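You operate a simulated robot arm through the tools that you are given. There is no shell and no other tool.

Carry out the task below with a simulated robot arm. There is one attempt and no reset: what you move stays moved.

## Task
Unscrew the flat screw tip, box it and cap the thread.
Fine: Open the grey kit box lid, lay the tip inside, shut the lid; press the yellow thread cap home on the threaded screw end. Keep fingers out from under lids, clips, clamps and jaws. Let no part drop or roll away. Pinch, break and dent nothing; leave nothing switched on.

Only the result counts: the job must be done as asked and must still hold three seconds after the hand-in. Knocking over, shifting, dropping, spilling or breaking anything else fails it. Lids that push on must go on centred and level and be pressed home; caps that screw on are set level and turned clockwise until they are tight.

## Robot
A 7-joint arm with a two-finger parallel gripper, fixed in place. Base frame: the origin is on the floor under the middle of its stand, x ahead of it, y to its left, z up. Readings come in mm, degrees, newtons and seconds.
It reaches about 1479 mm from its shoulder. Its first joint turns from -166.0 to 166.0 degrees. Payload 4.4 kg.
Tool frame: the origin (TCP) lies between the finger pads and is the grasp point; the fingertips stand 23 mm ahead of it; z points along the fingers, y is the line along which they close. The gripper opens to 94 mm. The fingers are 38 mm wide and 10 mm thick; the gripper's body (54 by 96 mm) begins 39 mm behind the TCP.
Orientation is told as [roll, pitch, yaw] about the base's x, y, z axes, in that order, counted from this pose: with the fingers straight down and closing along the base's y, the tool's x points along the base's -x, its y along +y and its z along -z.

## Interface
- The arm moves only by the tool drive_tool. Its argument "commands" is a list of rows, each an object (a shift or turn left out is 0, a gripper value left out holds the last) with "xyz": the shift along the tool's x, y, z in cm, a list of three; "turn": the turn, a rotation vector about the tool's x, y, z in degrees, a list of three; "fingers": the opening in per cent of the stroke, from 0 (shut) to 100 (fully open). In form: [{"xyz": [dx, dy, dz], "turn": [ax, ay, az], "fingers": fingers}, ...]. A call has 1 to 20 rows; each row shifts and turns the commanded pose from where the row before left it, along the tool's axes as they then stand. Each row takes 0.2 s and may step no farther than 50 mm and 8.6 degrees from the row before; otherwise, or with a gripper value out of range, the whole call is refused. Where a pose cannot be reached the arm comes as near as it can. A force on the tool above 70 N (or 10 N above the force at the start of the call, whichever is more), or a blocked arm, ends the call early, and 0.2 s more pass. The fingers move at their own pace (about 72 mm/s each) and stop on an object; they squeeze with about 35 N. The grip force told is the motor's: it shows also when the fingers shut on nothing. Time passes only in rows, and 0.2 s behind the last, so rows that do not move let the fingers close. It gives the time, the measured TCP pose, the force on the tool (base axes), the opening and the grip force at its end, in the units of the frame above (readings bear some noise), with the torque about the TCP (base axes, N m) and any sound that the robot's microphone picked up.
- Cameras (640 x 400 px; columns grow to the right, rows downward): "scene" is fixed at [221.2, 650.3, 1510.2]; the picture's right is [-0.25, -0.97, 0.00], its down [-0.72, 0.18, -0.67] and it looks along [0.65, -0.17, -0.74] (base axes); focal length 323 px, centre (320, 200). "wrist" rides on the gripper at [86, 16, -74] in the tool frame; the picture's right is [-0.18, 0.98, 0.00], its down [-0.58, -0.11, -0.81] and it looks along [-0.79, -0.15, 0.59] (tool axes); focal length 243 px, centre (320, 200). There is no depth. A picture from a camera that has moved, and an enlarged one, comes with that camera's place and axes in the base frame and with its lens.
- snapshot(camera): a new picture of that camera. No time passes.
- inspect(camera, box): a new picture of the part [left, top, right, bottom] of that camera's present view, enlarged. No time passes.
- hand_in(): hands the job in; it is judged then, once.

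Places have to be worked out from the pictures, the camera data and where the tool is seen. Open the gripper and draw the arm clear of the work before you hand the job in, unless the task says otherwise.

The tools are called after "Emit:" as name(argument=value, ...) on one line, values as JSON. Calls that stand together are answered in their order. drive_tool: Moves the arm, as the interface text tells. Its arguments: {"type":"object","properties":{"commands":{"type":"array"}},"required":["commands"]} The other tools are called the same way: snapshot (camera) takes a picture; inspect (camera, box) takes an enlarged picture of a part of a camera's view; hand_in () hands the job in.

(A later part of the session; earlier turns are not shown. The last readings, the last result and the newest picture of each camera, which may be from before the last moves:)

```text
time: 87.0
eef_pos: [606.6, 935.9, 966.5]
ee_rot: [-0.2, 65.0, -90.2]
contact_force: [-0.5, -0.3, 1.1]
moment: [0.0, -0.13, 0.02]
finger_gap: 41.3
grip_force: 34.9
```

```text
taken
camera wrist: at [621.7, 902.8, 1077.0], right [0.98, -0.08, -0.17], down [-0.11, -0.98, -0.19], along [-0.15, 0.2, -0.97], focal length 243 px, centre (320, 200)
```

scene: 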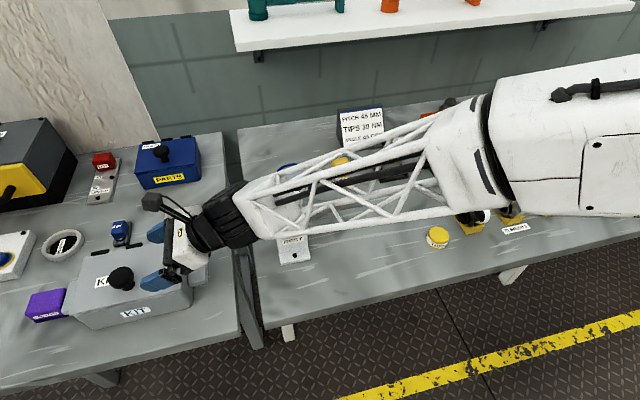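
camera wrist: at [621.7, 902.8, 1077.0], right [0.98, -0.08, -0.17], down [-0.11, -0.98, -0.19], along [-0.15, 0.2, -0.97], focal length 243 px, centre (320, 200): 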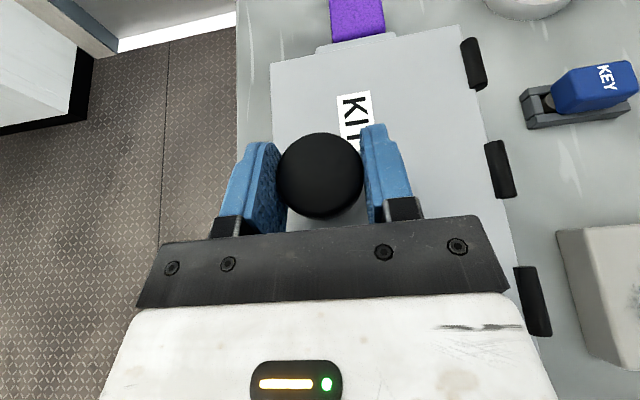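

Box unmoved by the grip. Now I swing the lid 10° about the hinge line (702, 932), turning the hand with it.

Emit:
drive_tool(commands=[{"xyz": [0.748, 0.337, -0.349], "turn": [2.113, 0, 4.532]}, {"xyz": [0.748, 0.337, -0.349], "turn": [2.113, 0, 4.532]}, {"xyz": [0, 0, 0]}])

Emit:
snapshot(camera="wrist")

Emit:
inspect(camera="scene", box=[0, 180, 220, 350])

```text
time: 87.8
eef_pos: [614.2, 934.9, 983.4]
ee_rot: [-23.0, 63.1, -110.7]
contact_force: [1.1, -0.2, -0.9]
moment: [-0.3, 0.14, 0.09]
finger_gap: 41.3
grip_force: 34.9
```

```text
taken
camera wrist: at [648.7, 902.8, 1089.4], right [0.94, -0.08, -0.34], down [-0.14, -0.98, -0.16], along [-0.32, 0.2, -0.93], focal length 243 px, centre (320, 200)
```

wrist: 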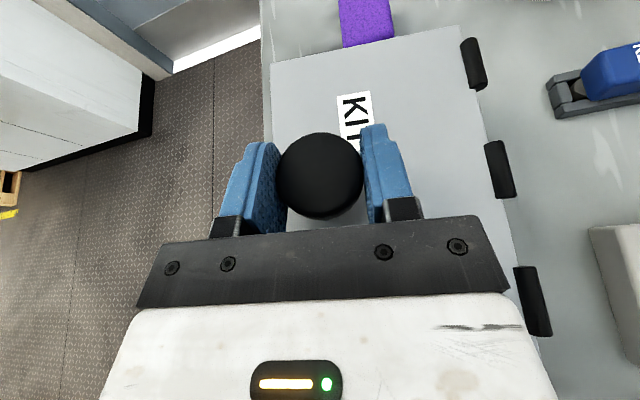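

```text
2.35 times, centred on (110, 265) of scene
camera zoom: at [221.2, 650.3, 1510.2], right [-0.25, -0.97, 0.0], down [-0.72, 0.18, -0.67], along [0.65, -0.17, -0.74], focal length 760 px, centre (814, 47)
```

zoom: 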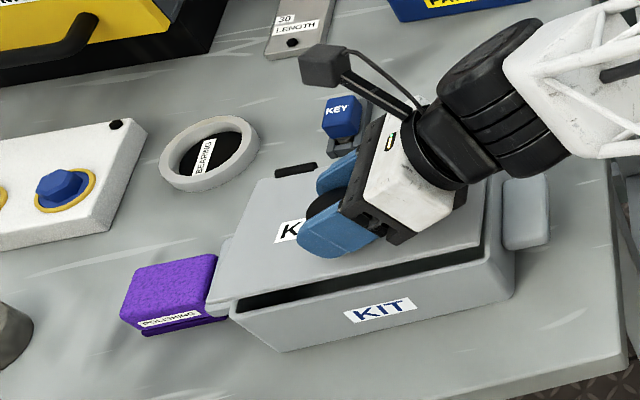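

The lid opens cleanly with the box standing still. I continue another 20°.

Emit:
drive_tool(commands=[{"xyz": [0.748, 0.337, -0.349], "turn": [2.113, 0, 4.532]}, {"xyz": [0.748, 0.337, -0.349], "turn": [2.113, 0, 4.532]}, {"xyz": [0.748, 0.337, -0.349], "turn": [2.113, 0, 4.532]}, {"xyz": [0.748, 0.337, -0.349], "turn": [2.113, 0, 4.532]}, {"xyz": [0, 0, 0]}])

Emit:
inspect(camera="scene", box=[0, 180, 220, 350])

```text
time: 89.0
eef_pos: [637.3, 936.4, 1011.3]
ee_rot: [-54.0, 51.6, -137.1]
contact_force: [-0.3, 0.3, 0.1]
moment: [-0.12, 0.23, -0.06]
finger_gap: 41.4
grip_force: 35.1
```

```text
2.35 times, centred on (110, 265) of scene
camera zoom: at [221.2, 650.3, 1510.2], right [-0.25, -0.97, 0.0], down [-0.72, 0.18, -0.67], along [0.65, -0.17, -0.74], focal length 760 px, centre (814, 47)
```

zoom: 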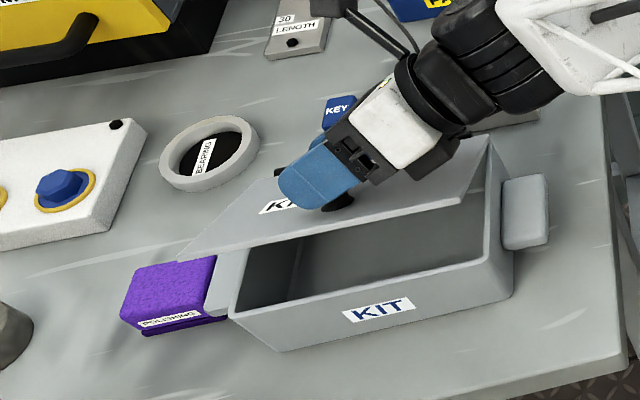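

Still perfect: box unmoved, forces near zero at 30°. I go on to 60°.

Emit:
drive_tool(commands=[{"xyz": [0.748, 0.337, -0.349], "turn": [2.113, 0, 4.532]}, {"xyz": [0.748, 0.337, -0.349], "turn": [2.113, 0, 4.532]}, {"xyz": [0.748, 0.337, -0.349], "turn": [2.113, 0, 4.532]}, {"xyz": [0.748, 0.337, -0.349], "turn": [2.113, 0, 4.532]}, {"xyz": [0.748, 0.337, -0.349], "turn": [2.113, 0, 4.532]}, {"xyz": [0.748, 0.337, -0.349], "turn": [2.113, 0, 4.532]}, {"xyz": [0, 0, 0]}])

Emit:
inspect(camera="scene", box=[0, 180, 220, 350])

Emit:
snapshot(camera="scene")

```text
time: 90.6
eef_pos: [687.3, 934.6, 1033.8]
ee_rot: [-76.4, 26.9, -151.7]
contact_force: [0.3, 0.7, 0.2]
moment: [-0.16, -0.02, -0.06]
finger_gap: 41.3
grip_force: 34.9
```

```text
2.35 times, centred on (110, 265) of scene
camera zoom: at [221.2, 650.3, 1510.2], right [-0.25, -0.97, 0.0], down [-0.72, 0.18, -0.67], along [0.65, -0.17, -0.74], focal length 760 px, centre (814, 47)
```

zoom: 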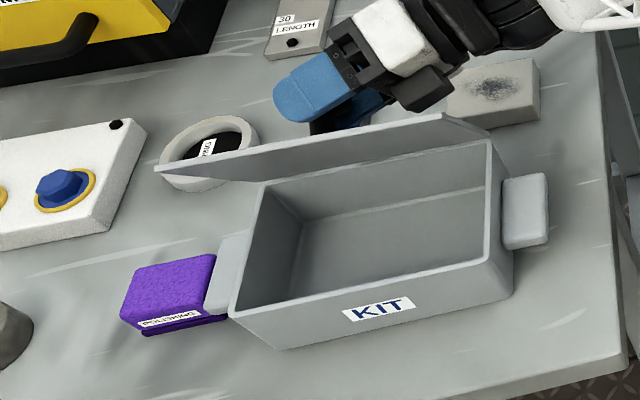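

```text
taken
```

scene: 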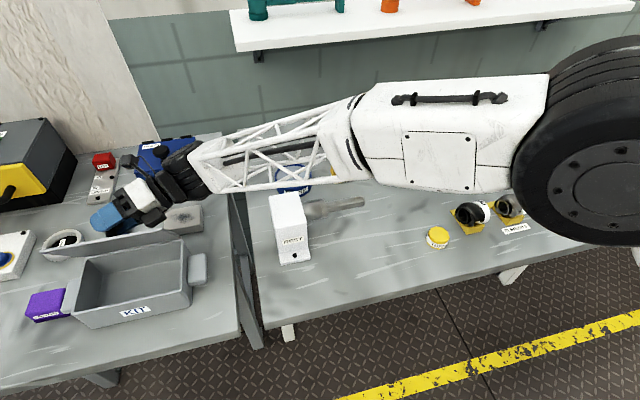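

At 60° the box stands still and nothing is near the hand. I continue to 90°, watching the forces.

Emit:
drive_tool(commands=[{"xyz": [0.748, 0.337, -0.349], "turn": [2.113, 0, 4.532]}, {"xyz": [0.748, 0.337, -0.349], "turn": [2.113, 0, 4.532]}, {"xyz": [0.748, 0.337, -0.349], "turn": [2.113, 0, 4.532]}, {"xyz": [0.748, 0.337, -0.349], "turn": [2.113, 0, 4.532]}, {"xyz": [0.748, 0.337, -0.349], "turn": [2.113, 0, 4.532]}, {"xyz": [0.748, 0.337, -0.349], "turn": [2.113, 0, 4.532]}, {"xyz": [0, 0, 0]}])

Emit:
inspect(camera="scene", box=[0, 150, 220, 320])

```text
time: 92.2
eef_pos: [737.4, 935.0, 1027.4]
ee_rot: [-90.1, 0.0, -155.0]
contact_force: [-1.2, 0.1, -0.2]
moment: [-0.15, -0.06, -0.12]
finger_gap: 41.7
grip_force: 34.8
```

```text
2.35 times, centred on (110, 235) of scene
camera zoom: at [221.2, 650.3, 1510.2], right [-0.25, -0.97, 0.0], down [-0.72, 0.18, -0.67], along [0.65, -0.17, -0.74], focal length 760 px, centre (814, 118)
```

zoom: 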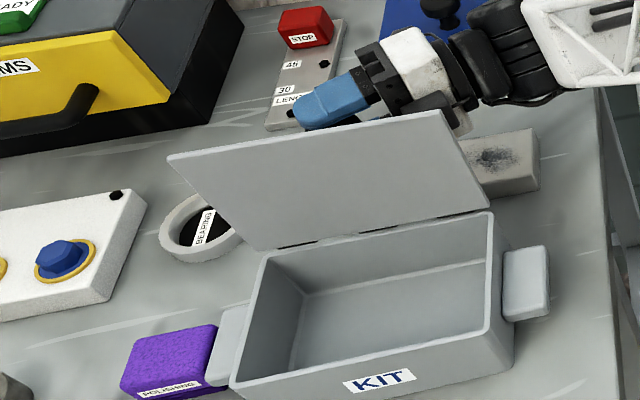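

The lid stands upright. I go carefully past vertical in two more 5° rows and read the forces for a stop.

Emit:
drive_tool(commands=[{"xyz": [0.748, 0.337, -0.349], "turn": [2.113, 0, 4.532]}, {"xyz": [0.748, 0.337, -0.349], "turn": [2.113, 0, 4.532]}, {"xyz": [0, 0, 0]}])

Emit:
inspect(camera="scene", box=[0, 150, 220, 320])

```text
time: 93.0
eef_pos: [755.5, 934.6, 1020.7]
ee_rot: [-94.3, -9.1, -154.7]
contact_force: [-0.6, 0.3, 0.4]
moment: [-0.11, -0.09, -0.12]
finger_gap: 41.5
grip_force: 35.1
```

```text
2.35 times, centred on (110, 235) of scene
camera zoom: at [221.2, 650.3, 1510.2], right [-0.25, -0.97, 0.0], down [-0.72, 0.18, -0.67], along [0.65, -0.17, -0.74], focal length 760 px, centre (814, 118)
```

zoom: 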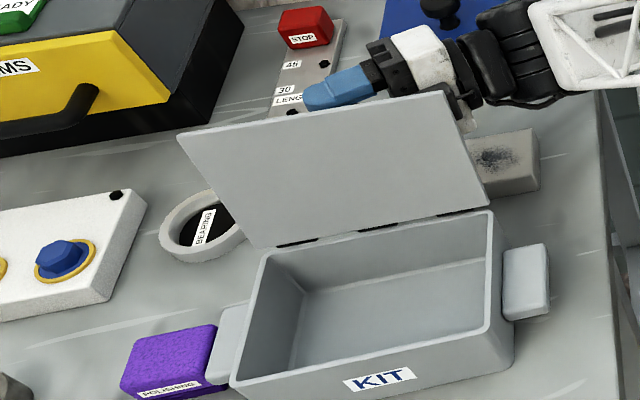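

No stop felt at 100° yet. I go on in single small steps to find the stop.

Emit:
drive_tool(commands=[{"xyz": [0.748, 0.337, -0.349], "turn": [2.113, 0, 4.532]}, {"xyz": [0, 0, 0]}])

Emit:
drive_tool(commands=[{"xyz": [0.748, 0.337, -0.349], "turn": [2.113, 0, 4.532]}, {"xyz": [0, 0, 0]}])

Emit:
inspect(camera="scene", box=[0, 150, 220, 320])

```text
time: 93.6
eef_pos: [762.3, 935.2, 1016.4]
ee_rot: [-96.5, -13.7, -154.4]
contact_force: [-0.2, 0.2, 0.5]
moment: [-0.14, -0.2, -0.04]
finger_gap: 41.5
grip_force: 35.0
```

```text
time: 94.2
eef_pos: [769.6, 935.7, 1011.2]
ee_rot: [-98.8, -18.0, -153.6]
contact_force: [0.5, 1.4, 1.0]
moment: [-0.16, -0.2, -0.04]
finger_gap: 41.3
grip_force: 34.9
```

```text
2.35 times, centred on (110, 235) of scene
camera zoom: at [221.2, 650.3, 1510.2], right [-0.25, -0.97, 0.0], down [-0.72, 0.18, -0.67], along [0.65, -0.17, -0.74], focal length 760 px, centre (814, 118)
```

zoom: 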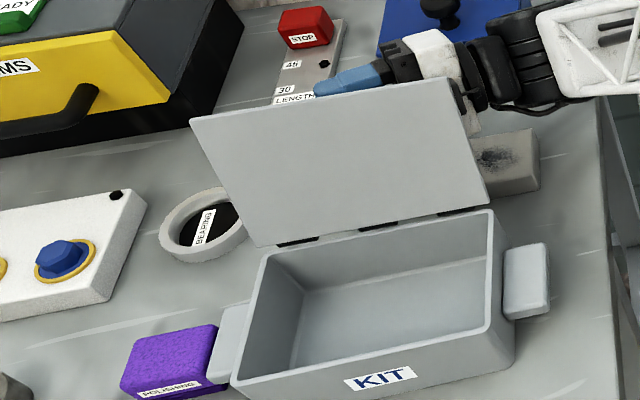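

Still no stop at 110°. I feel on to 120° in single steps; hand and camera stay clear of stone and PARTS box by my reckoning.

Emit:
drive_tool(commands=[{"xyz": [0.748, 0.337, -0.349], "turn": [2.113, 0, 4.532]}, {"xyz": [0, 0, 0]}])

Emit:
drive_tool(commands=[{"xyz": [0.748, 0.337, -0.349], "turn": [2.113, 0, 4.532]}, {"xyz": [0, 0, 0]}])

Emit:
inspect(camera="scene", box=[0, 150, 220, 320])

```text
time: 94.8
eef_pos: [775.8, 935.5, 1004.2]
ee_rot: [-101.1, -22.6, -152.8]
contact_force: [0.0, 0.6, -4.5]
moment: [0.01, -0.65, -0.04]
finger_gap: 41.4
grip_force: 35.4
```

```text
time: 95.4
eef_pos: [781.1, 935.9, 999.1]
ee_rot: [-103.8, -27.0, -151.7]
contact_force: [-0.3, -0.3, -5.6]
moment: [-0.02, -0.73, -0.01]
finger_gap: 41.1
grip_force: 35.1
```

```text
2.35 times, centred on (110, 235) of scene
camera zoom: at [221.2, 650.3, 1510.2], right [-0.25, -0.97, 0.0], down [-0.72, 0.18, -0.67], along [0.65, -0.17, -0.74], focal length 760 px, centre (814, 118)
```

zoom: 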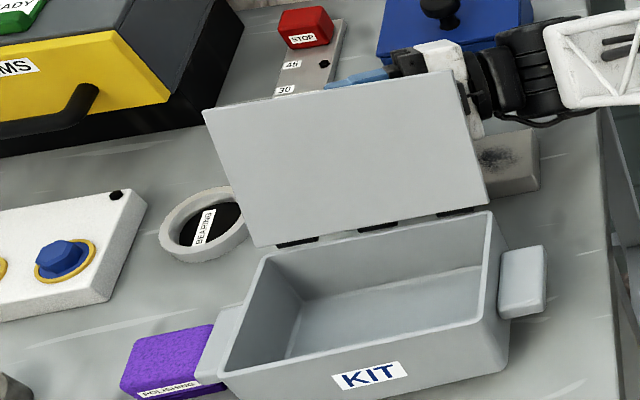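

A stop is met at about 112° (moment −0.65 N m) and the box front began to lift at 120°, so I go straight back 10°.

Emit:
drive_tool(commands=[{"xyz": [-0.77, -0.264, 0.359], "turn": [-2.113, 0, -4.532]}, {"xyz": [-0.77, -0.264, 0.359], "turn": [-2.113, 0, -4.532]}, {"xyz": [0, 0, 0]}])

Emit:
inspect(camera="scene", box=[0, 150, 220, 320])

```text
time: 96.2
eef_pos: [769.9, 935.5, 1010.7]
ee_rot: [-98.9, -18.1, -153.7]
contact_force: [0.7, -0.4, -1.8]
moment: [0.17, -0.19, 0.06]
finger_gap: 41.3
grip_force: 35.0
```

```text
2.35 times, centred on (110, 235) of scene
camera zoom: at [221.2, 650.3, 1510.2], right [-0.25, -0.97, 0.0], down [-0.72, 0.18, -0.67], along [0.65, -0.17, -0.74], focal length 760 px, centre (814, 118)
```

zoom: 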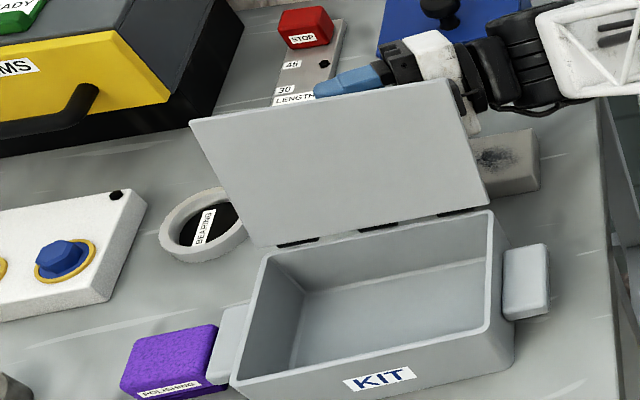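

The box sits flat again and the lid rests at its stop near 110°. I open the fingers and see whether the lid stays.

Emit:
drive_tool(commands=[{"fingers": 50}, {"fingers": 60}, {"fingers": 100}, {"fingers": 100}, {"fingers": 100}])

Emit:
inspect(camera="scene", box=[0, 150, 220, 320])

Emit:
snapshot(camera="wrist")

```text
time: 97.4
eef_pos: [769.0, 935.9, 1011.9]
ee_rot: [-98.8, -18.1, -153.8]
contact_force: [-1.2, -0.3, -0.5]
moment: [-0.01, -0.01, -0.04]
finger_gap: 94.3
grip_force: 0.1
```

```text
2.35 times, centred on (110, 235) of scene
camera zoom: at [221.2, 650.3, 1510.2], right [-0.25, -0.97, 0.0], down [-0.72, 0.18, -0.67], along [0.65, -0.17, -0.74], focal length 760 px, centre (814, 118)
```

zoom: 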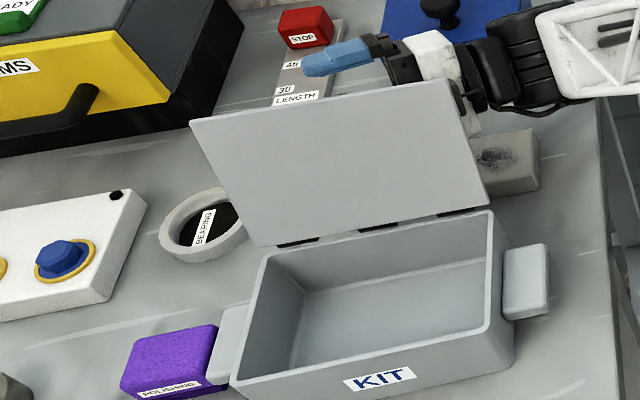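

```text
taken
camera wrist: at [866.6, 903.1, 958.1], right [-0.49, -0.08, -0.87], down [-0.14, -0.98, 0.17], along [-0.86, 0.2, 0.47], focal length 243 px, centre (320, 200)
```

wrist: 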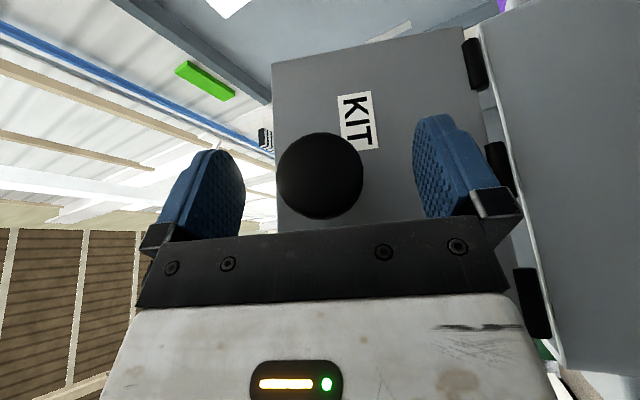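

The lid stays open by itself. I withdraw sideways along −y, clear of the knob.

Emit:
drive_tool(commands=[{"xyz": [-0.6, 0, -1.3]}, {"xyz": [-1.06, 0, -2.27]}, {"xyz": [-1.06, 0, -2.27]}, {"xyz": [-1.06, 0, -2.27]}, {"xyz": [-1.06, 0, -2.27]}, {"xyz": [0, 0, 0]}])

Emit:
snapshot(camera="scene")

```text
time: 98.8
eef_pos: [768.6, 820.4, 1010.2]
ee_rot: [-98.7, -18.0, -153.5]
contact_force: [0.3, -0.5, -0.4]
moment: [-0.02, 0.03, 0.0]
finger_gap: 94.3
grip_force: 0.1
```

```text
taken
```

scene: 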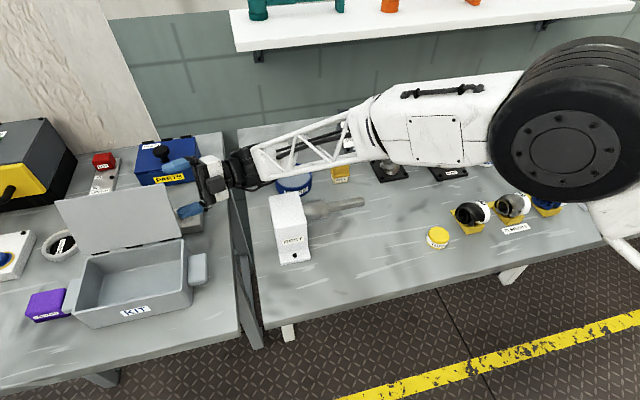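

Hand is clear and the box stands open and still. I rise and turn the hand back to fingers-down.

Emit:
drive_tool(commands=[{"xyz": [-1.24, -3.76, 0.578]}, {"xyz": [-1.24, -3.76, 0.578]}, {"xyz": [-1.24, -3.76, 0.578]}, {"turn": [-3.38, 0, -7.25]}, {"turn": [-3.38, 0, -7.25]}, {"turn": [-3.38, 0, -7.25]}, {"turn": [-3.38, 0, -7.25]}, {"turn": [-3.38, 0, -7.25]}, {"turn": [-3.38, 0, -7.25]}, {"turn": [-3.38, 0, -7.25]}, {"turn": [-3.38, 0, -7.25]}, {"turn": [-3.38, 0, -7.25]}, {"turn": [-3.38, 0, -7.25]}, {"turn": [-3.38, 0, -7.25]}, {"turn": [-3.38, 0, -7.25]}, {"turn": [-3.38, 0, -7.25]}, {"turn": [-2.535, 0, -5.44]}, {"xyz": [0, 0, 0]}])

Emit:
drive_tool(commands=[{"turn": [0, -8.1, 0]}, {"turn": [0, -8.1, 0]}, {"turn": [0, -8.1, 0]}, {"turn": [0, -8.1, 0]}, {"turn": [0, -8.1, 0]}, {"turn": [0, -8.1, 0]}, {"turn": [0, -8.1, 0]}, {"turn": [0, -8.1, 0]}, {"xyz": [0, 0, 0]}])

Emit:
snapshot(camera="scene")

```text
time: 102.6
eef_pos: [769.0, 821.6, 1132.2]
ee_rot: [0.1, 65.1, -90.0]
contact_force: [-0.6, -0.7, -0.8]
moment: [0.0, -0.03, 0.01]
finger_gap: 93.9
grip_force: 0.1
```

```text
time: 104.6
eef_pos: [769.5, 820.5, 1132.4]
ee_rot: [0.0, 0.1, -90.1]
contact_force: [-0.6, -0.2, -0.4]
moment: [0.0, 0.0, 0.01]
finger_gap: 93.9
grip_force: 0.0
```

```text
taken
```

scene: 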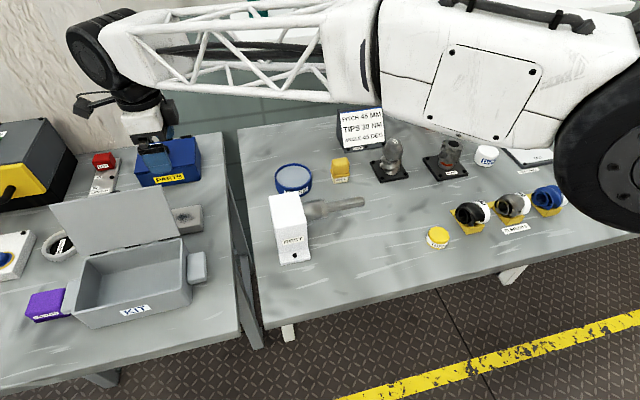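

The open box is undisturbed. Now I go to the tip stand, staying at yaw −90°, and will look at the tip from its +y side.

Emit:
drive_tool(commands=[{"xyz": [-2.5, 0.5, 0]}, {"xyz": [-4.4, 1.0, 0]}, {"xyz": [-4.4, 1.0, 0]}, {"xyz": [-4.4, 1.0, 0]}, {"xyz": [-4.4, 1.0, 0]}, {"xyz": [-4.4, 1.0, 0]}, {"xyz": [-4.4, 1.0, 0]}, {"xyz": [-4.4, 1.0, 0]}, {"xyz": [-4.4, 1.0, 0]}, {"xyz": [-3.0, 0.9, 0]}, {"xyz": [-1.2, 0.5, 0]}, {"xyz": [0, 0, 0]}])

Emit:
snapshot(camera="wrist")

```text
time: 107.2
eef_pos: [867.7, 401.9, 1130.2]
ee_rot: [-0.2, 0.2, -90.1]
contact_force: [-0.3, 0.9, -0.1]
moment: [0.03, 0.02, -0.03]
finger_gap: 94.0
grip_force: 0.0
```

```text
taken
camera wrist: at [883.5, 486.2, 1205.6], right [0.98, -0.19, 0.0], down [-0.11, -0.58, 0.8], along [-0.15, -0.79, -0.59], focal length 243 px, centre (320, 200)
```

wrist: 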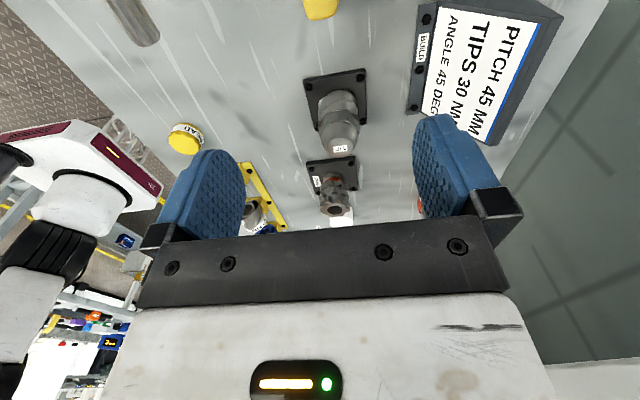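

I descend a bit and tip the hand 30° so the camera looks nearly level at the tip from the +y side.

Emit:
drive_tool(commands=[{"xyz": [0, 0, 3]}, {"xyz": [0, 0, 4]}, {"xyz": [0, 0, 4]}, {"xyz": [0, 0, 2.5]}, {"turn": [0, -7.5, 0]}, {"turn": [0, -7.5, 0]}, {"turn": [0, -7.5, 0]}, {"turn": [0, -7.5, 0]}, {"xyz": [0, 0, 0]}])

Emit:
snapshot(camera="wrist")

Emit:
inspect(camera="wrist", box=[260, 40, 400, 180])

```text
time: 109.2
eef_pos: [867.4, 401.9, 995.1]
ee_rot: [0.0, -29.9, -90.1]
contact_force: [0.4, 0.9, -0.1]
moment: [0.01, -0.01, -0.02]
finger_gap: 93.8
grip_force: 0.0
```

```text
taken
camera wrist: at [883.4, 513.3, 1016.3], right [0.98, -0.16, 0.09], down [-0.11, -0.1, 0.99], along [-0.15, -0.98, -0.12], focal length 243 px, centre (320, 200)
```

wrist: 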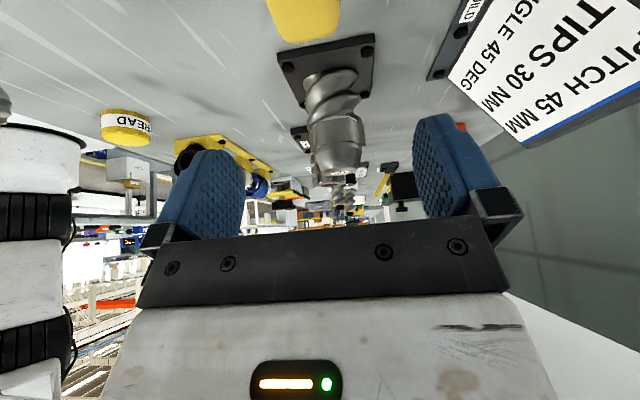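

```text
2.86 times, centred on (330, 110) of wrist
camera zoom: at [883.4, 513.3, 1016.3], right [0.98, -0.16, 0.09], down [-0.11, -0.1, 0.99], along [-0.15, -0.98, -0.12], focal length 693 px, centre (291, 457)
```

zoom: 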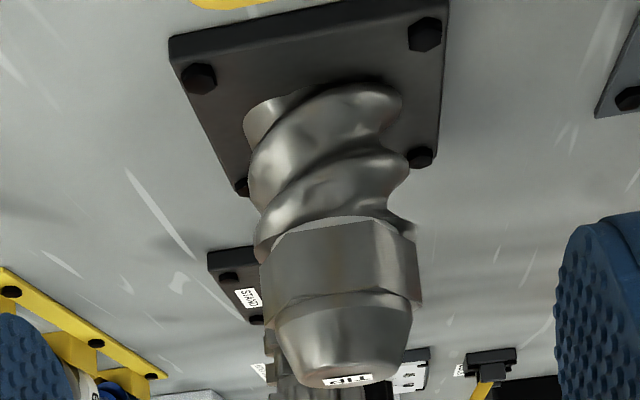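

Clear view: tip top z≈961, hex band z≈914–940, screw flights right below it. I zoom once more for the direction of the flats.

Emit:
inspect(camera="wrist", box=[305, 105, 385, 185])

```text
5.00 times, centred on (345, 145) of wrist
camera zoom: at [883.4, 513.3, 1016.3], right [0.98, -0.16, 0.09], down [-0.11, -0.1, 0.99], along [-0.15, -0.98, -0.12], focal length 1213 px, centre (195, 475)
```

zoom: 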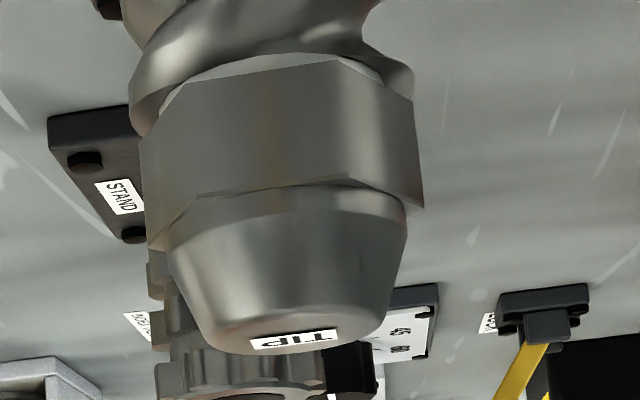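

The flats face ±y within about 3°, hex side ≈29 mm (≈51 mm across flats), axis at about (869.5, 268.5). I straighten the hand, move above the tip and turn to yaw −120°, so that the unscrewing has some 300° of free turn.

Emit:
drive_tool(commands=[{"turn": [0, 7.5, 0]}, {"turn": [0, 7.5, 0]}, {"turn": [0, 7.5, 0]}, {"turn": [0, 7.5, 0]}, {"xyz": [0, 0, -4]}, {"xyz": [-3, 0, -1.5]}, {"xyz": [-4, 0.1, 0]}, {"xyz": [-4, 0.1, 0]}, {"xyz": [-2.3, 0, 0]}, {"turn": [0, 0, 7.5]}, {"turn": [0, 0, 7.5]}, {"turn": [0, 0, 7.5]}, {"turn": [0, 0, 7.5]}, {"xyz": [0, 0, 0]}])

Emit:
snapshot(camera="wrist")

Emit:
inspect(camera="wrist", box=[240, 20, 420, 200])

```text
time: 112.2
eef_pos: [869.9, 269.2, 1048.8]
ee_rot: [-0.2, 0.2, -120.1]
contact_force: [0.1, 0.1, -0.2]
moment: [-0.01, 0.01, 0.0]
finger_gap: 94.0
grip_force: 0.0
```

```text
taken
camera wrist: at [926.2, 334.6, 1123.6], right [0.76, -0.65, 0.0], down [-0.39, -0.45, 0.8], along [-0.53, -0.61, -0.59], focal length 243 px, centre (320, 200)
```

wrist: 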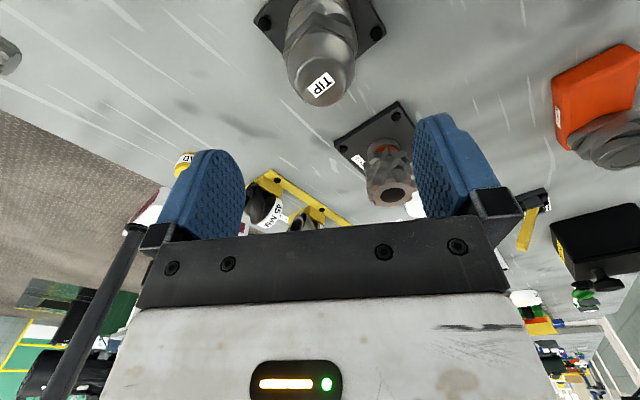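

```text
2.22 times, centred on (330, 110) of wrist
camera zoom: at [926.2, 334.6, 1123.6], right [0.76, -0.65, 0.0], down [-0.39, -0.45, 0.8], along [-0.53, -0.61, -0.59], focal length 539 px, centre (298, 400)
```

zoom: 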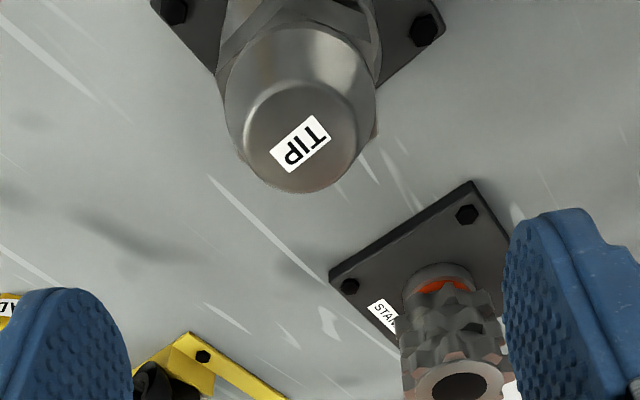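

Tip axis measured again at (869.8, 267.8). I correct 1 mm and lower the open fingers around the hex to TCP z≈943, keeping the fingertips above the screw flights.

Emit:
drive_tool(commands=[{"xyz": [-0.1, 0.06, 2.5]}, {"xyz": [0, 0, 2.5]}, {"xyz": [0, 0, 2.5]}, {"xyz": [0, 0, 1.5]}, {"xyz": [0, 0, 1.0]}, {"xyz": [0, 0, 0.5]}, {"xyz": [0, 0, 0]}])

Emit:
snapshot(camera="wrist")

Emit:
inspect(camera="scene", box=[330, 90, 470, 210])

```text
time: 113.8
eef_pos: [867.5, 269.0, 944.3]
ee_rot: [-0.2, 0.2, -120.1]
contact_force: [0.4, 0.5, -0.3]
moment: [0.0, 0.01, 0.02]
finger_gap: 93.8
grip_force: 0.1
```

```text
taken
camera wrist: at [926.0, 333.7, 1019.2], right [0.76, -0.65, 0.0], down [-0.38, -0.45, 0.81], along [-0.53, -0.61, -0.59], focal length 243 px, centre (320, 200)
```

wrist: 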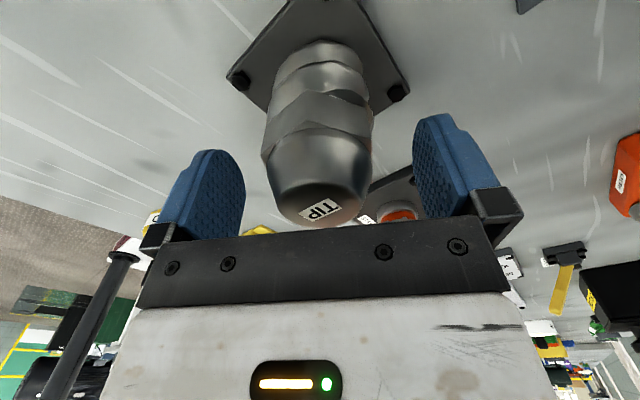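

```text
3.33 times, centred on (400, 150) of scene
camera zoom: at [221.2, 650.3, 1510.2], right [-0.25, -0.97, 0.0], down [-0.72, 0.18, -0.67], along [0.65, -0.17, -0.74], focal length 1077 px, centre (53, 367)
```

zoom: 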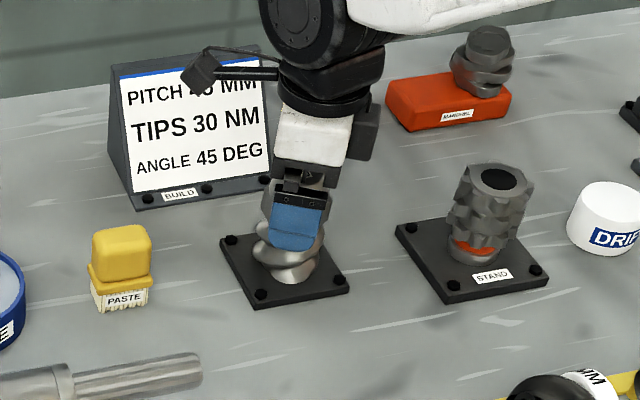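

The tip is centred between the fingers and the fingertips sit above the flights. I close on the hex flats.

Emit:
drive_tool(commands=[{"fingers": 70}, {"fingers": 60}, {"fingers": 50}, {"fingers": 0}, {"fingers": 0}, {"fingers": 0}, {"fingers": 0}])

Emit:
snapshot(camera="wrist")

```text
time: 115.4
eef_pos: [870.1, 268.4, 944.9]
ee_rot: [-0.2, 0.2, -120.1]
contact_force: [4.7, -3.2, 0.0]
moment: [-0.12, -0.19, 0.0]
finger_gap: 49.9
grip_force: 35.1
```

```text
taken
camera wrist: at [926.1, 333.6, 1019.4], right [0.76, -0.65, 0.0], down [-0.38, -0.45, 0.8], along [-0.53, -0.61, -0.59], focal length 243 px, centre (320, 200)
```

wrist: 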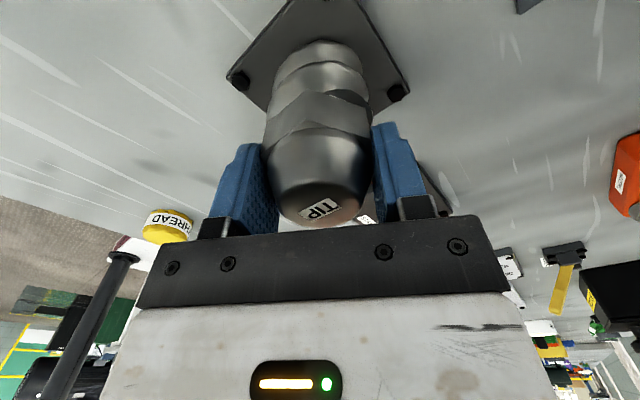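

Held at 49.9 mm across flats with a small side force of ~5.5 N along the closing line; I shift 0.5 mm to relieve it and then try the first 8° anticlockwise.

Emit:
drive_tool(commands=[{"xyz": [0, 0.05, 0]}, {"xyz": [0, 0, 0]}])

Emit:
drive_tool(commands=[{"turn": [0, 0, -4]}, {"turn": [0, 0, -4]}, {"xyz": [0, 0, 0]}])

Emit:
inspect(camera="wrist", box=[220, 20, 420, 240])

```text
time: 116.0
eef_pos: [869.3, 268.1, 943.8]
ee_rot: [-0.2, 0.2, -120.0]
contact_force: [-11.8, 0.2, 3.3]
moment: [0.03, -0.25, 0.04]
finger_gap: 50.1
grip_force: 35.2
```

```text
time: 116.8
eef_pos: [868.3, 268.0, 943.6]
ee_rot: [-0.1, 0.3, -112.0]
contact_force: [0.0, 7.6, 3.5]
moment: [-0.17, 0.35, 0.01]
finger_gap: 49.9
grip_force: 35.3
```

```text
1.82 times, centred on (320, 130) of wrist
camera zoom: at [916.3, 340.8, 1019.4], right [0.84, -0.54, 0.0], down [-0.32, -0.5, 0.8], along [-0.43, -0.68, -0.59], focal length 441 px, centre (320, 327)
```

zoom: 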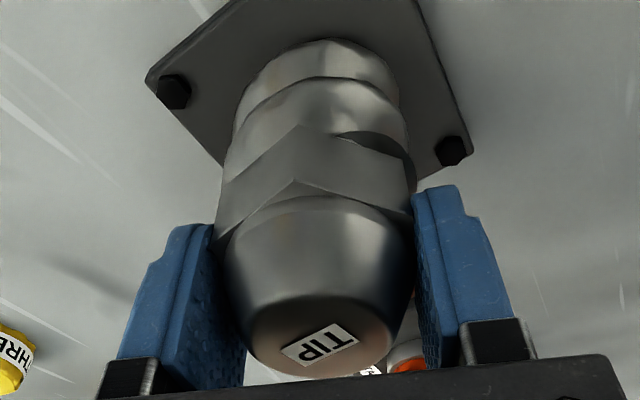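

The tip turns with the hand and hardly any torque is needed. I turn on 40° and watch the upward force for the thread's rise.

Emit:
drive_tool(commands=[{"turn": [0, 0, -8]}, {"turn": [0, 0, -8]}, {"turn": [0, 0, -8]}, {"turn": [0, 0, -8]}, {"turn": [0, 0, -8]}, {"xyz": [0, 0, 0]}])

Emit:
inspect(camera="wrist", box=[220, 20, 420, 240])

```text
time: 118.2
eef_pos: [869.7, 268.1, 944.7]
ee_rot: [0.1, 0.3, -72.0]
contact_force: [45.2, 14.0, 7.2]
moment: [0.26, -0.72, -0.12]
finger_gap: 50.2
grip_force: 35.3
```

```text
1.82 times, centred on (320, 130) of wrist
camera zoom: at [858.3, 353.8, 1019.8], right [0.99, 0.13, 0.0], down [0.08, -0.59, 0.8], along [0.1, -0.8, -0.6], focal length 441 px, centre (320, 327)
```

zoom: 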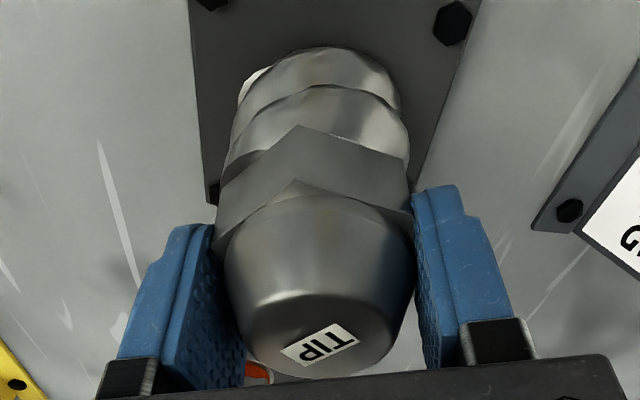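

The tip has turned 48°, but a side force of 47 N tells me the true axis lies about (+0.9, +2.1) mm from my TCP, near (870.2, 270.2). I shift there and rise 0.3 mm.

Emit:
drive_tool(commands=[{"xyz": [0.176, 0.148, -0.03]}, {"xyz": [0, 0, 0]}])

```text
time: 118.8
eef_pos: [870.2, 270.2, 944.0]
ee_rot: [0.0, 0.2, -72.1]
contact_force: [24.6, -19.8, 14.2]
moment: [-0.24, -0.63, 0.02]
finger_gap: 50.2
grip_force: 35.0
```

The side force along the closing line has dropped to 17 N; by the stiffness this leaves about (+0.5, +1.2) mm. I add that and rise 0.5 mm more, then turn on.

Emit:
drive_tool(commands=[{"xyz": [0.08, 0.086, -0.05]}, {"xyz": [0, 0, 0]}])

Emit:
drive_tool(commands=[{"xyz": [0, 0, -0.005], "turn": [0, 0, -8]}, {"xyz": [0, 0, -0.005], "turn": [0, 0, -8]}, {"xyz": [0, 0, -0.005], "turn": [0, 0, -8]}, {"xyz": [0, 0, 0]}])

```text
time: 119.4
eef_pos: [870.9, 269.9, 944.0]
ee_rot: [-0.1, 0.3, -72.1]
contact_force: [-4.6, -31.4, 7.3]
moment: [-0.47, 0.02, -0.02]
finger_gap: 50.2
grip_force: 34.7
```

```text
time: 120.4
eef_pos: [869.4, 270.3, 944.0]
ee_rot: [0.0, 0.2, -48.0]
contact_force: [-38.2, -40.2, 0.4]
moment: [-0.75, 0.59, -0.04]
finger_gap: 50.4
grip_force: 35.4
```

The shift overshot: now −55 N along the closing line at yaw −48°. I move 1.6 mm back along that line and read again.

Emit:
drive_tool(commands=[{"xyz": [-0.03, -0.16, 0]}, {"xyz": [0, 0, 0]}])

Emit:
inspect(camera="wrist", box=[220, 20, 420, 240])

```text
time: 121.0
eef_pos: [870.5, 269.7, 945.0]
ee_rot: [0.1, 0.3, -48.0]
contact_force: [-14.8, -15.3, -14.0]
moment: [0.18, 0.49, -0.05]
finger_gap: 50.1
grip_force: 35.2
```

```text
1.82 times, centred on (320, 130) of wrist
camera zoom: at [823.0, 344.1, 1020.4], right [0.85, 0.52, 0.0], down [0.31, -0.51, 0.8], along [0.42, -0.69, -0.59], focal length 441 px, centre (320, 327)
```

zoom: 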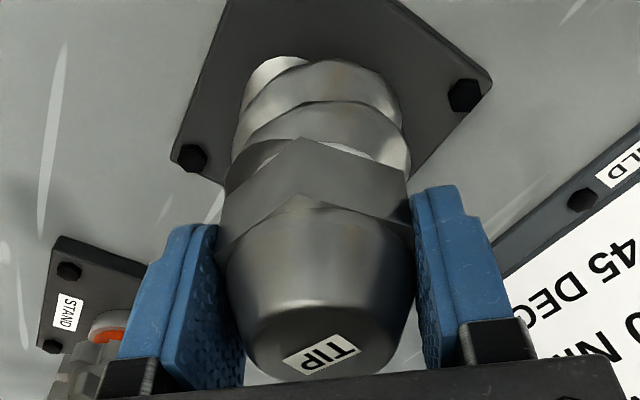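

Halved. I correct another 1 mm and go on turning, with smaller checks.

Emit:
drive_tool(commands=[{"xyz": [0, -0.09, 0.02]}, {"turn": [0, 0, -8]}, {"turn": [0, 0, -8]}, {"xyz": [0, 0, 0]}])

```text
time: 122.0
eef_pos: [869.3, 270.4, 945.2]
ee_rot: [0.3, 0.2, -32.0]
contact_force: [-9.3, 15.0, -12.0]
moment: [0.53, 0.76, 0.02]
finger_gap: 49.8
grip_force: 35.3
```

Side force is small now. I turn on 32° more.

Emit:
drive_tool(commands=[{"turn": [0, 0, -8]}, {"turn": [0, 0, -8]}, {"turn": [0, 0, -8]}, {"xyz": [0, 0, 0]}])

```text
time: 123.0
eef_pos: [870.0, 269.8, 943.9]
ee_rot: [0.2, 0.1, -8.0]
contact_force: [-17.8, 16.8, 0.5]
moment: [0.23, 0.86, 0.06]
finger_gap: 50.0
grip_force: 34.6
```

Good. I make a half-millimetre correction and continue, rising slightly with the thread.

Emit:
drive_tool(commands=[{"xyz": [0.05, 0.05, 0]}, {"xyz": [0, 0, -0.01], "turn": [0, 0, -8]}, {"xyz": [0, 0, -0.01], "turn": [0, 0, -8]}, {"xyz": [0, 0, -0.01], "turn": [0, 0, -8]}, {"xyz": [0, 0, 0]}])

Emit:
inspect(camera="wrist", box=[220, 20, 420, 240])

```text
time: 124.2
eef_pos: [869.7, 268.9, 945.3]
ee_rot: [0.2, -0.1, 16.0]
contact_force: [-3.4, -4.3, -2.2]
moment: [-0.55, 0.71, 0.01]
finger_gap: 50.1
grip_force: 34.9
```

```text
1.82 times, centred on (320, 130) of wrist
camera zoom: at [780.9, 259.5, 1019.8], right [-0.09, 1.0, 0.0], down [0.59, 0.05, 0.81], along [0.8, 0.08, -0.59], focal length 441 px, centre (320, 327)
```

zoom: 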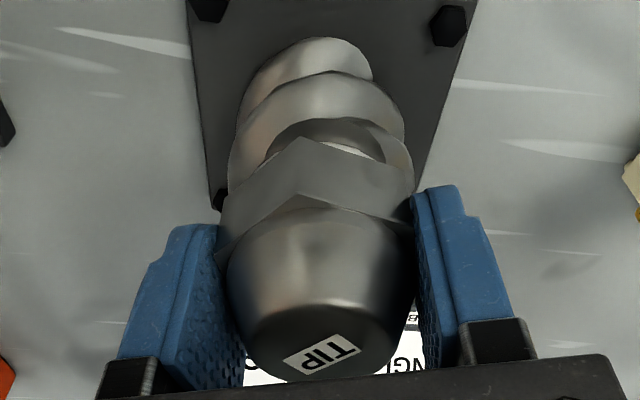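

Forces are nearly nil at 136° of turning. I continue 40°.

Emit:
drive_tool(commands=[{"xyz": [0, 0, -0.008], "turn": [0, 0, -8]}, {"xyz": [0, 0, -0.008], "turn": [0, 0, -8]}, {"xyz": [0, 0, -0.008], "turn": [0, 0, -8]}, {"xyz": [0, 0, -0.008], "turn": [0, 0, -8]}, {"xyz": [0, 0, 0]}])

Emit:
drive_tool(commands=[{"xyz": [0, 0, -0.008], "turn": [0, 0, -8]}, {"xyz": [0, 0, -0.008], "turn": [0, 0, -8]}, {"xyz": [0, 0, -0.008], "turn": [0, 0, -8]}, {"xyz": [0, 0, 0]}])

```text
time: 125.4
eef_pos: [868.5, 269.5, 944.0]
ee_rot: [0.3, -0.2, 48.0]
contact_force: [18.4, -33.0, -0.9]
moment: [-1.12, -0.03, -0.06]
finger_gap: 50.2
grip_force: 34.7
```

```text
time: 126.4
eef_pos: [871.5, 269.6, 946.4]
ee_rot: [0.1, -0.4, 72.0]
contact_force: [47.9, -43.9, -3.3]
moment: [-0.62, -0.73, -0.01]
finger_gap: 50.4
grip_force: 34.9
```

Side force grew to −59 N along the closing line at yaw 72°; I correct 2.2 mm along that line and read again.

Emit:
drive_tool(commands=[{"xyz": [0.02, -0.12, 0]}, {"xyz": [0.0, -0.1, 0]}, {"xyz": [0, 0, 0]}])

```text
time: 127.2
eef_pos: [870.0, 269.0, 946.3]
ee_rot: [0.2, -0.2, 71.9]
contact_force: [12.4, -31.2, 1.6]
moment: [-0.36, -0.27, 0.0]
finger_gap: 50.1
grip_force: 35.5
```

Better (−21 N). A further 0.9 mm, then on with the turning.

Emit:
drive_tool(commands=[{"xyz": [0.05, -0.09, 0]}, {"xyz": [0, 0, -0.008], "turn": [0, 0, -8]}, {"xyz": [0, 0, -0.008], "turn": [0, 0, -8]}, {"xyz": [0, 0, -0.008], "turn": [0, 0, -8]}, {"xyz": [0, 0, 0]}])

```text
time: 128.4
eef_pos: [872.5, 269.5, 946.7]
ee_rot: [0.0, -0.2, 96.0]
contact_force: [-8.3, 12.1, -4.9]
moment: [0.22, 0.17, -0.03]
finger_gap: 50.3
grip_force: 34.2
```

Small forces again. Another 32°.

Emit:
drive_tool(commands=[{"xyz": [-0.02, 0.02, -0.007], "turn": [0, 0, -8]}, {"xyz": [0, 0, -0.007], "turn": [0, 0, -8]}, {"xyz": [0, 0, -0.007], "turn": [0, 0, -8]}, {"xyz": [0, 0, -0.007], "turn": [0, 0, -8]}, {"xyz": [0, 0, 0]}])

Emit:
inspect(camera="wrist", box=[220, 20, 420, 240])

```text
time: 129.6
eef_pos: [872.1, 267.3, 946.6]
ee_rot: [0.1, -0.3, 128.1]
contact_force: [-16.7, 12.2, -5.9]
moment: [0.24, 0.35, -0.01]
finger_gap: 50.0
grip_force: 35.0
```

```text
1.82 times, centred on (320, 130) of wrist
camera zoom: at [911.5, 188.6, 1021.3], right [-0.89, -0.46, 0.0], down [-0.27, 0.52, 0.81], along [-0.37, 0.72, -0.59], focal length 441 px, centre (320, 327)
```

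zoom: 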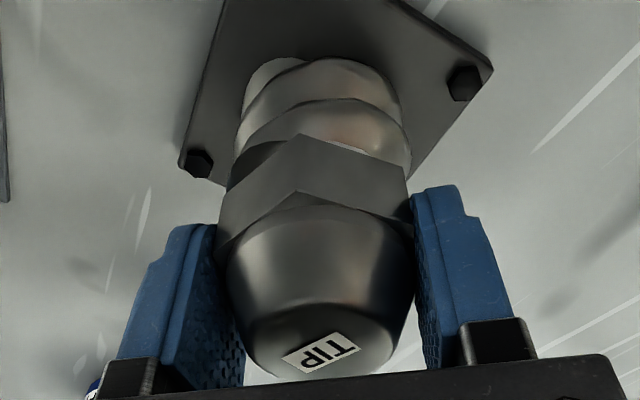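

Smooth. I go on 48° more, to about yaw 176°.

Emit:
drive_tool(commands=[{"xyz": [-0.03, 0.02, 0], "turn": [0, 0, -8]}, {"xyz": [0, 0, 0], "turn": [0, 0, -8]}, {"xyz": [0, 0, -0.005], "turn": [0, 0, -8]}, {"xyz": [0, 0, 0]}])

Emit:
drive_tool(commands=[{"xyz": [0, 0, -0.005], "turn": [0, 0, -8]}, {"xyz": [0, 0, -0.005], "turn": [0, 0, -8]}, {"xyz": [0, 0, -0.005], "turn": [0, 0, -8]}, {"xyz": [0, 0, 0]}])

```text
time: 130.6
eef_pos: [870.7, 268.5, 946.6]
ee_rot: [-0.2, -0.1, 151.9]
contact_force: [0.6, 0.2, -4.3]
moment: [0.02, 0.01, 0.01]
finger_gap: 49.9
grip_force: 35.0
```

```text
time: 131.6
eef_pos: [871.1, 269.7, 946.6]
ee_rot: [-0.2, -0.1, 176.0]
contact_force: [-0.3, -0.2, -4.2]
moment: [0.0, 0.02, 0.03]
finger_gap: 50.0
grip_force: 34.9
```

At yaw 152–176° all side forces have vanished and a steady −4.3 N remains: the tip seems to hang free in the fingers. I lift it slowly and check that the force stays the same.

Emit:
drive_tool(commands=[{"xyz": [0, 0, -0.3]}, {"xyz": [0, 0, -0.3]}, {"xyz": [0, 0, 0]}])

Emit:
inspect(camera="wrist", box=[220, 20, 420, 240])

Emit:
inspect(camera="scene", box=[330, 90, 470, 210])

```text
time: 132.4
eef_pos: [871.8, 269.1, 952.0]
ee_rot: [-0.2, -0.1, 175.9]
contact_force: [-0.6, 1.0, -3.8]
moment: [0.03, 0.02, 0.03]
finger_gap: 50.1
grip_force: 35.2
```

```text
1.82 times, centred on (320, 130) of wrist
camera zoom: at [956.3, 245.1, 1027.7], right [-0.25, -0.97, 0.0], down [-0.57, 0.15, 0.81], along [-0.78, 0.21, -0.59], focal length 441 px, centre (320, 327)
```

zoom: 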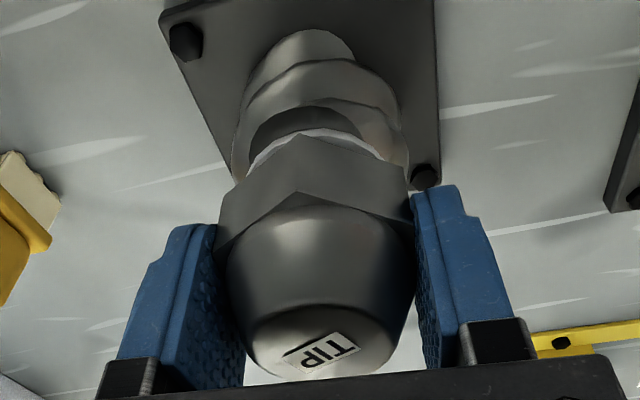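

```text
3.33 times, centred on (400, 150) of scene
camera zoom: at [221.2, 650.3, 1510.2], right [-0.25, -0.97, 0.0], down [-0.72, 0.18, -0.67], along [0.65, -0.17, -0.74], focal length 1077 px, centre (53, 367)
```

zoom: 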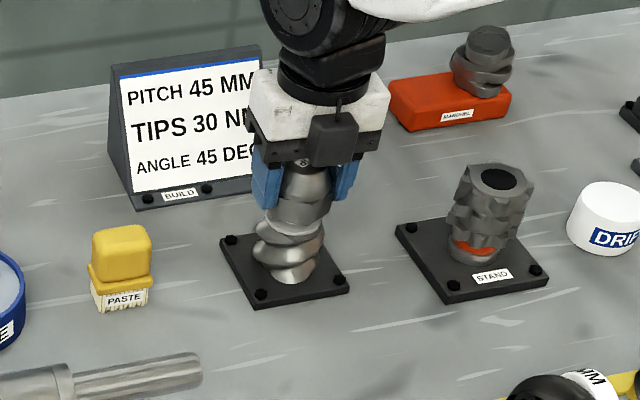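

The tip lifts freely. I raise it straight up another 6 cm and look at the screw end and the tip's underside.

Emit:
drive_tool(commands=[{"xyz": [0, 0, -0.5]}, {"xyz": [0, 0, -1]}, {"xyz": [0, 0, -1.5]}, {"xyz": [0, 0, -2]}, {"xyz": [0, 0, -2]}, {"xyz": [0, 0, -2]}, {"xyz": [0, 0, 0]}])

Emit:
snapshot(camera="wrist")

Emit:
inspect(camera="scene", box=[330, 70, 470, 210])

```text
time: 134.0
eef_pos: [870.1, 270.1, 1042.6]
ee_rot: [-0.3, -0.1, 176.0]
contact_force: [-0.5, -0.2, -3.4]
moment: [0.01, 0.04, -0.02]
finger_gap: 49.8
grip_force: 35.1
```

```text
taken
camera wrist: at [955.6, 245.2, 1117.6], right [-0.25, -0.97, 0.0], down [-0.57, 0.15, 0.81], along [-0.78, 0.21, -0.59], focal length 243 px, centre (320, 200)
```

wrist: 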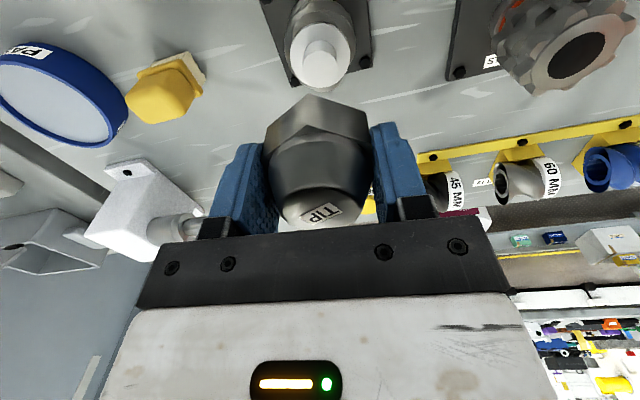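

```text
2.86 times, centred on (400, 140) of scene
camera zoom: at [221.2, 650.3, 1510.2], right [-0.25, -0.97, 0.0], down [-0.72, 0.18, -0.67], along [0.65, -0.17, -0.74], focal length 923 px, centre (91, 371)
```

zoom: 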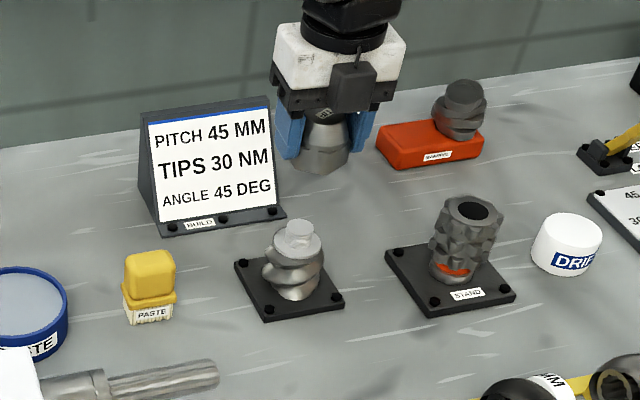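

The tip is off, leaving a bright stud with a collar on the screw. I rise to a safe height and turn the hand back to yaw 0 for carrying.

Emit:
drive_tool(commands=[{"xyz": [0, 0, -2]}, {"xyz": [0, 0, -3]}, {"xyz": [0, 0, -2]}, {"turn": [0, 0, 8]}, {"turn": [0, 0, 8]}, {"turn": [0, 0, 8]}, {"turn": [0, 0, 8]}, {"turn": [0, 0, 8]}, {"turn": [0, 0, 8]}, {"turn": [0, 0, 8]}, {"turn": [0, 0, 8]}, {"turn": [0, 0, 8]}, {"turn": [0, 0, 8]}, {"turn": [0, 0, 8]}, {"turn": [0, 0, 0]}])

Emit:
drive_tool(commands=[{"turn": [0, 0, 8]}, {"turn": [0, 0, 8]}, {"turn": [0, 0, 8]}, {"turn": [0, 0, 8]}, {"turn": [0, 0, 8]}, {"turn": [0, 0, 8]}, {"turn": [0, 0, 8]}, {"turn": [0, 0, 8]}, {"turn": [0, 0, 8]}, {"turn": [0, 0, 8]}, {"turn": [0, 0, 8]}, {"turn": [0, 0, 0]}])

Emit:
inspect(camera="wrist", box=[220, 20, 420, 240])

```text
time: 137.2
eef_pos: [871.3, 268.4, 1113.8]
ee_rot: [0.1, -0.3, 87.9]
contact_force: [0.4, 0.3, -3.4]
moment: [-0.02, 0.02, 0.03]
finger_gap: 50.0
grip_force: 35.2
```

```text
time: 139.8
eef_pos: [870.2, 268.3, 1113.5]
ee_rot: [0.2, 0.1, -0.1]
contact_force: [0.0, 0.6, -4.8]
moment: [0.01, 0.01, -0.03]
finger_gap: 50.0
grip_force: 35.1
```

```text
1.82 times, centred on (320, 130) of wrist
camera zoom: at [784.4, 283.3, 1188.1], right [0.19, 0.98, 0.0], down [0.58, -0.11, 0.81], along [0.79, -0.15, -0.59], focal length 441 px, centre (320, 327)
```

zoom: 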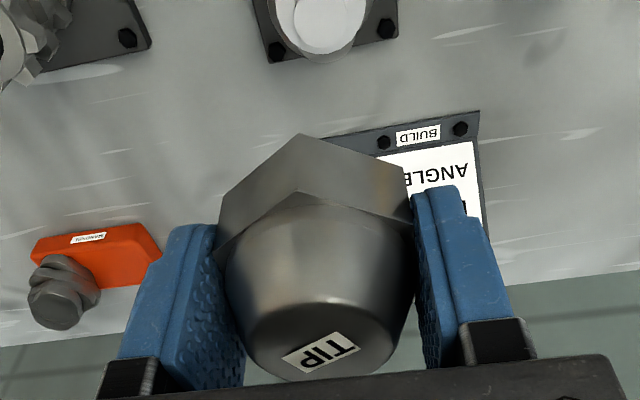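

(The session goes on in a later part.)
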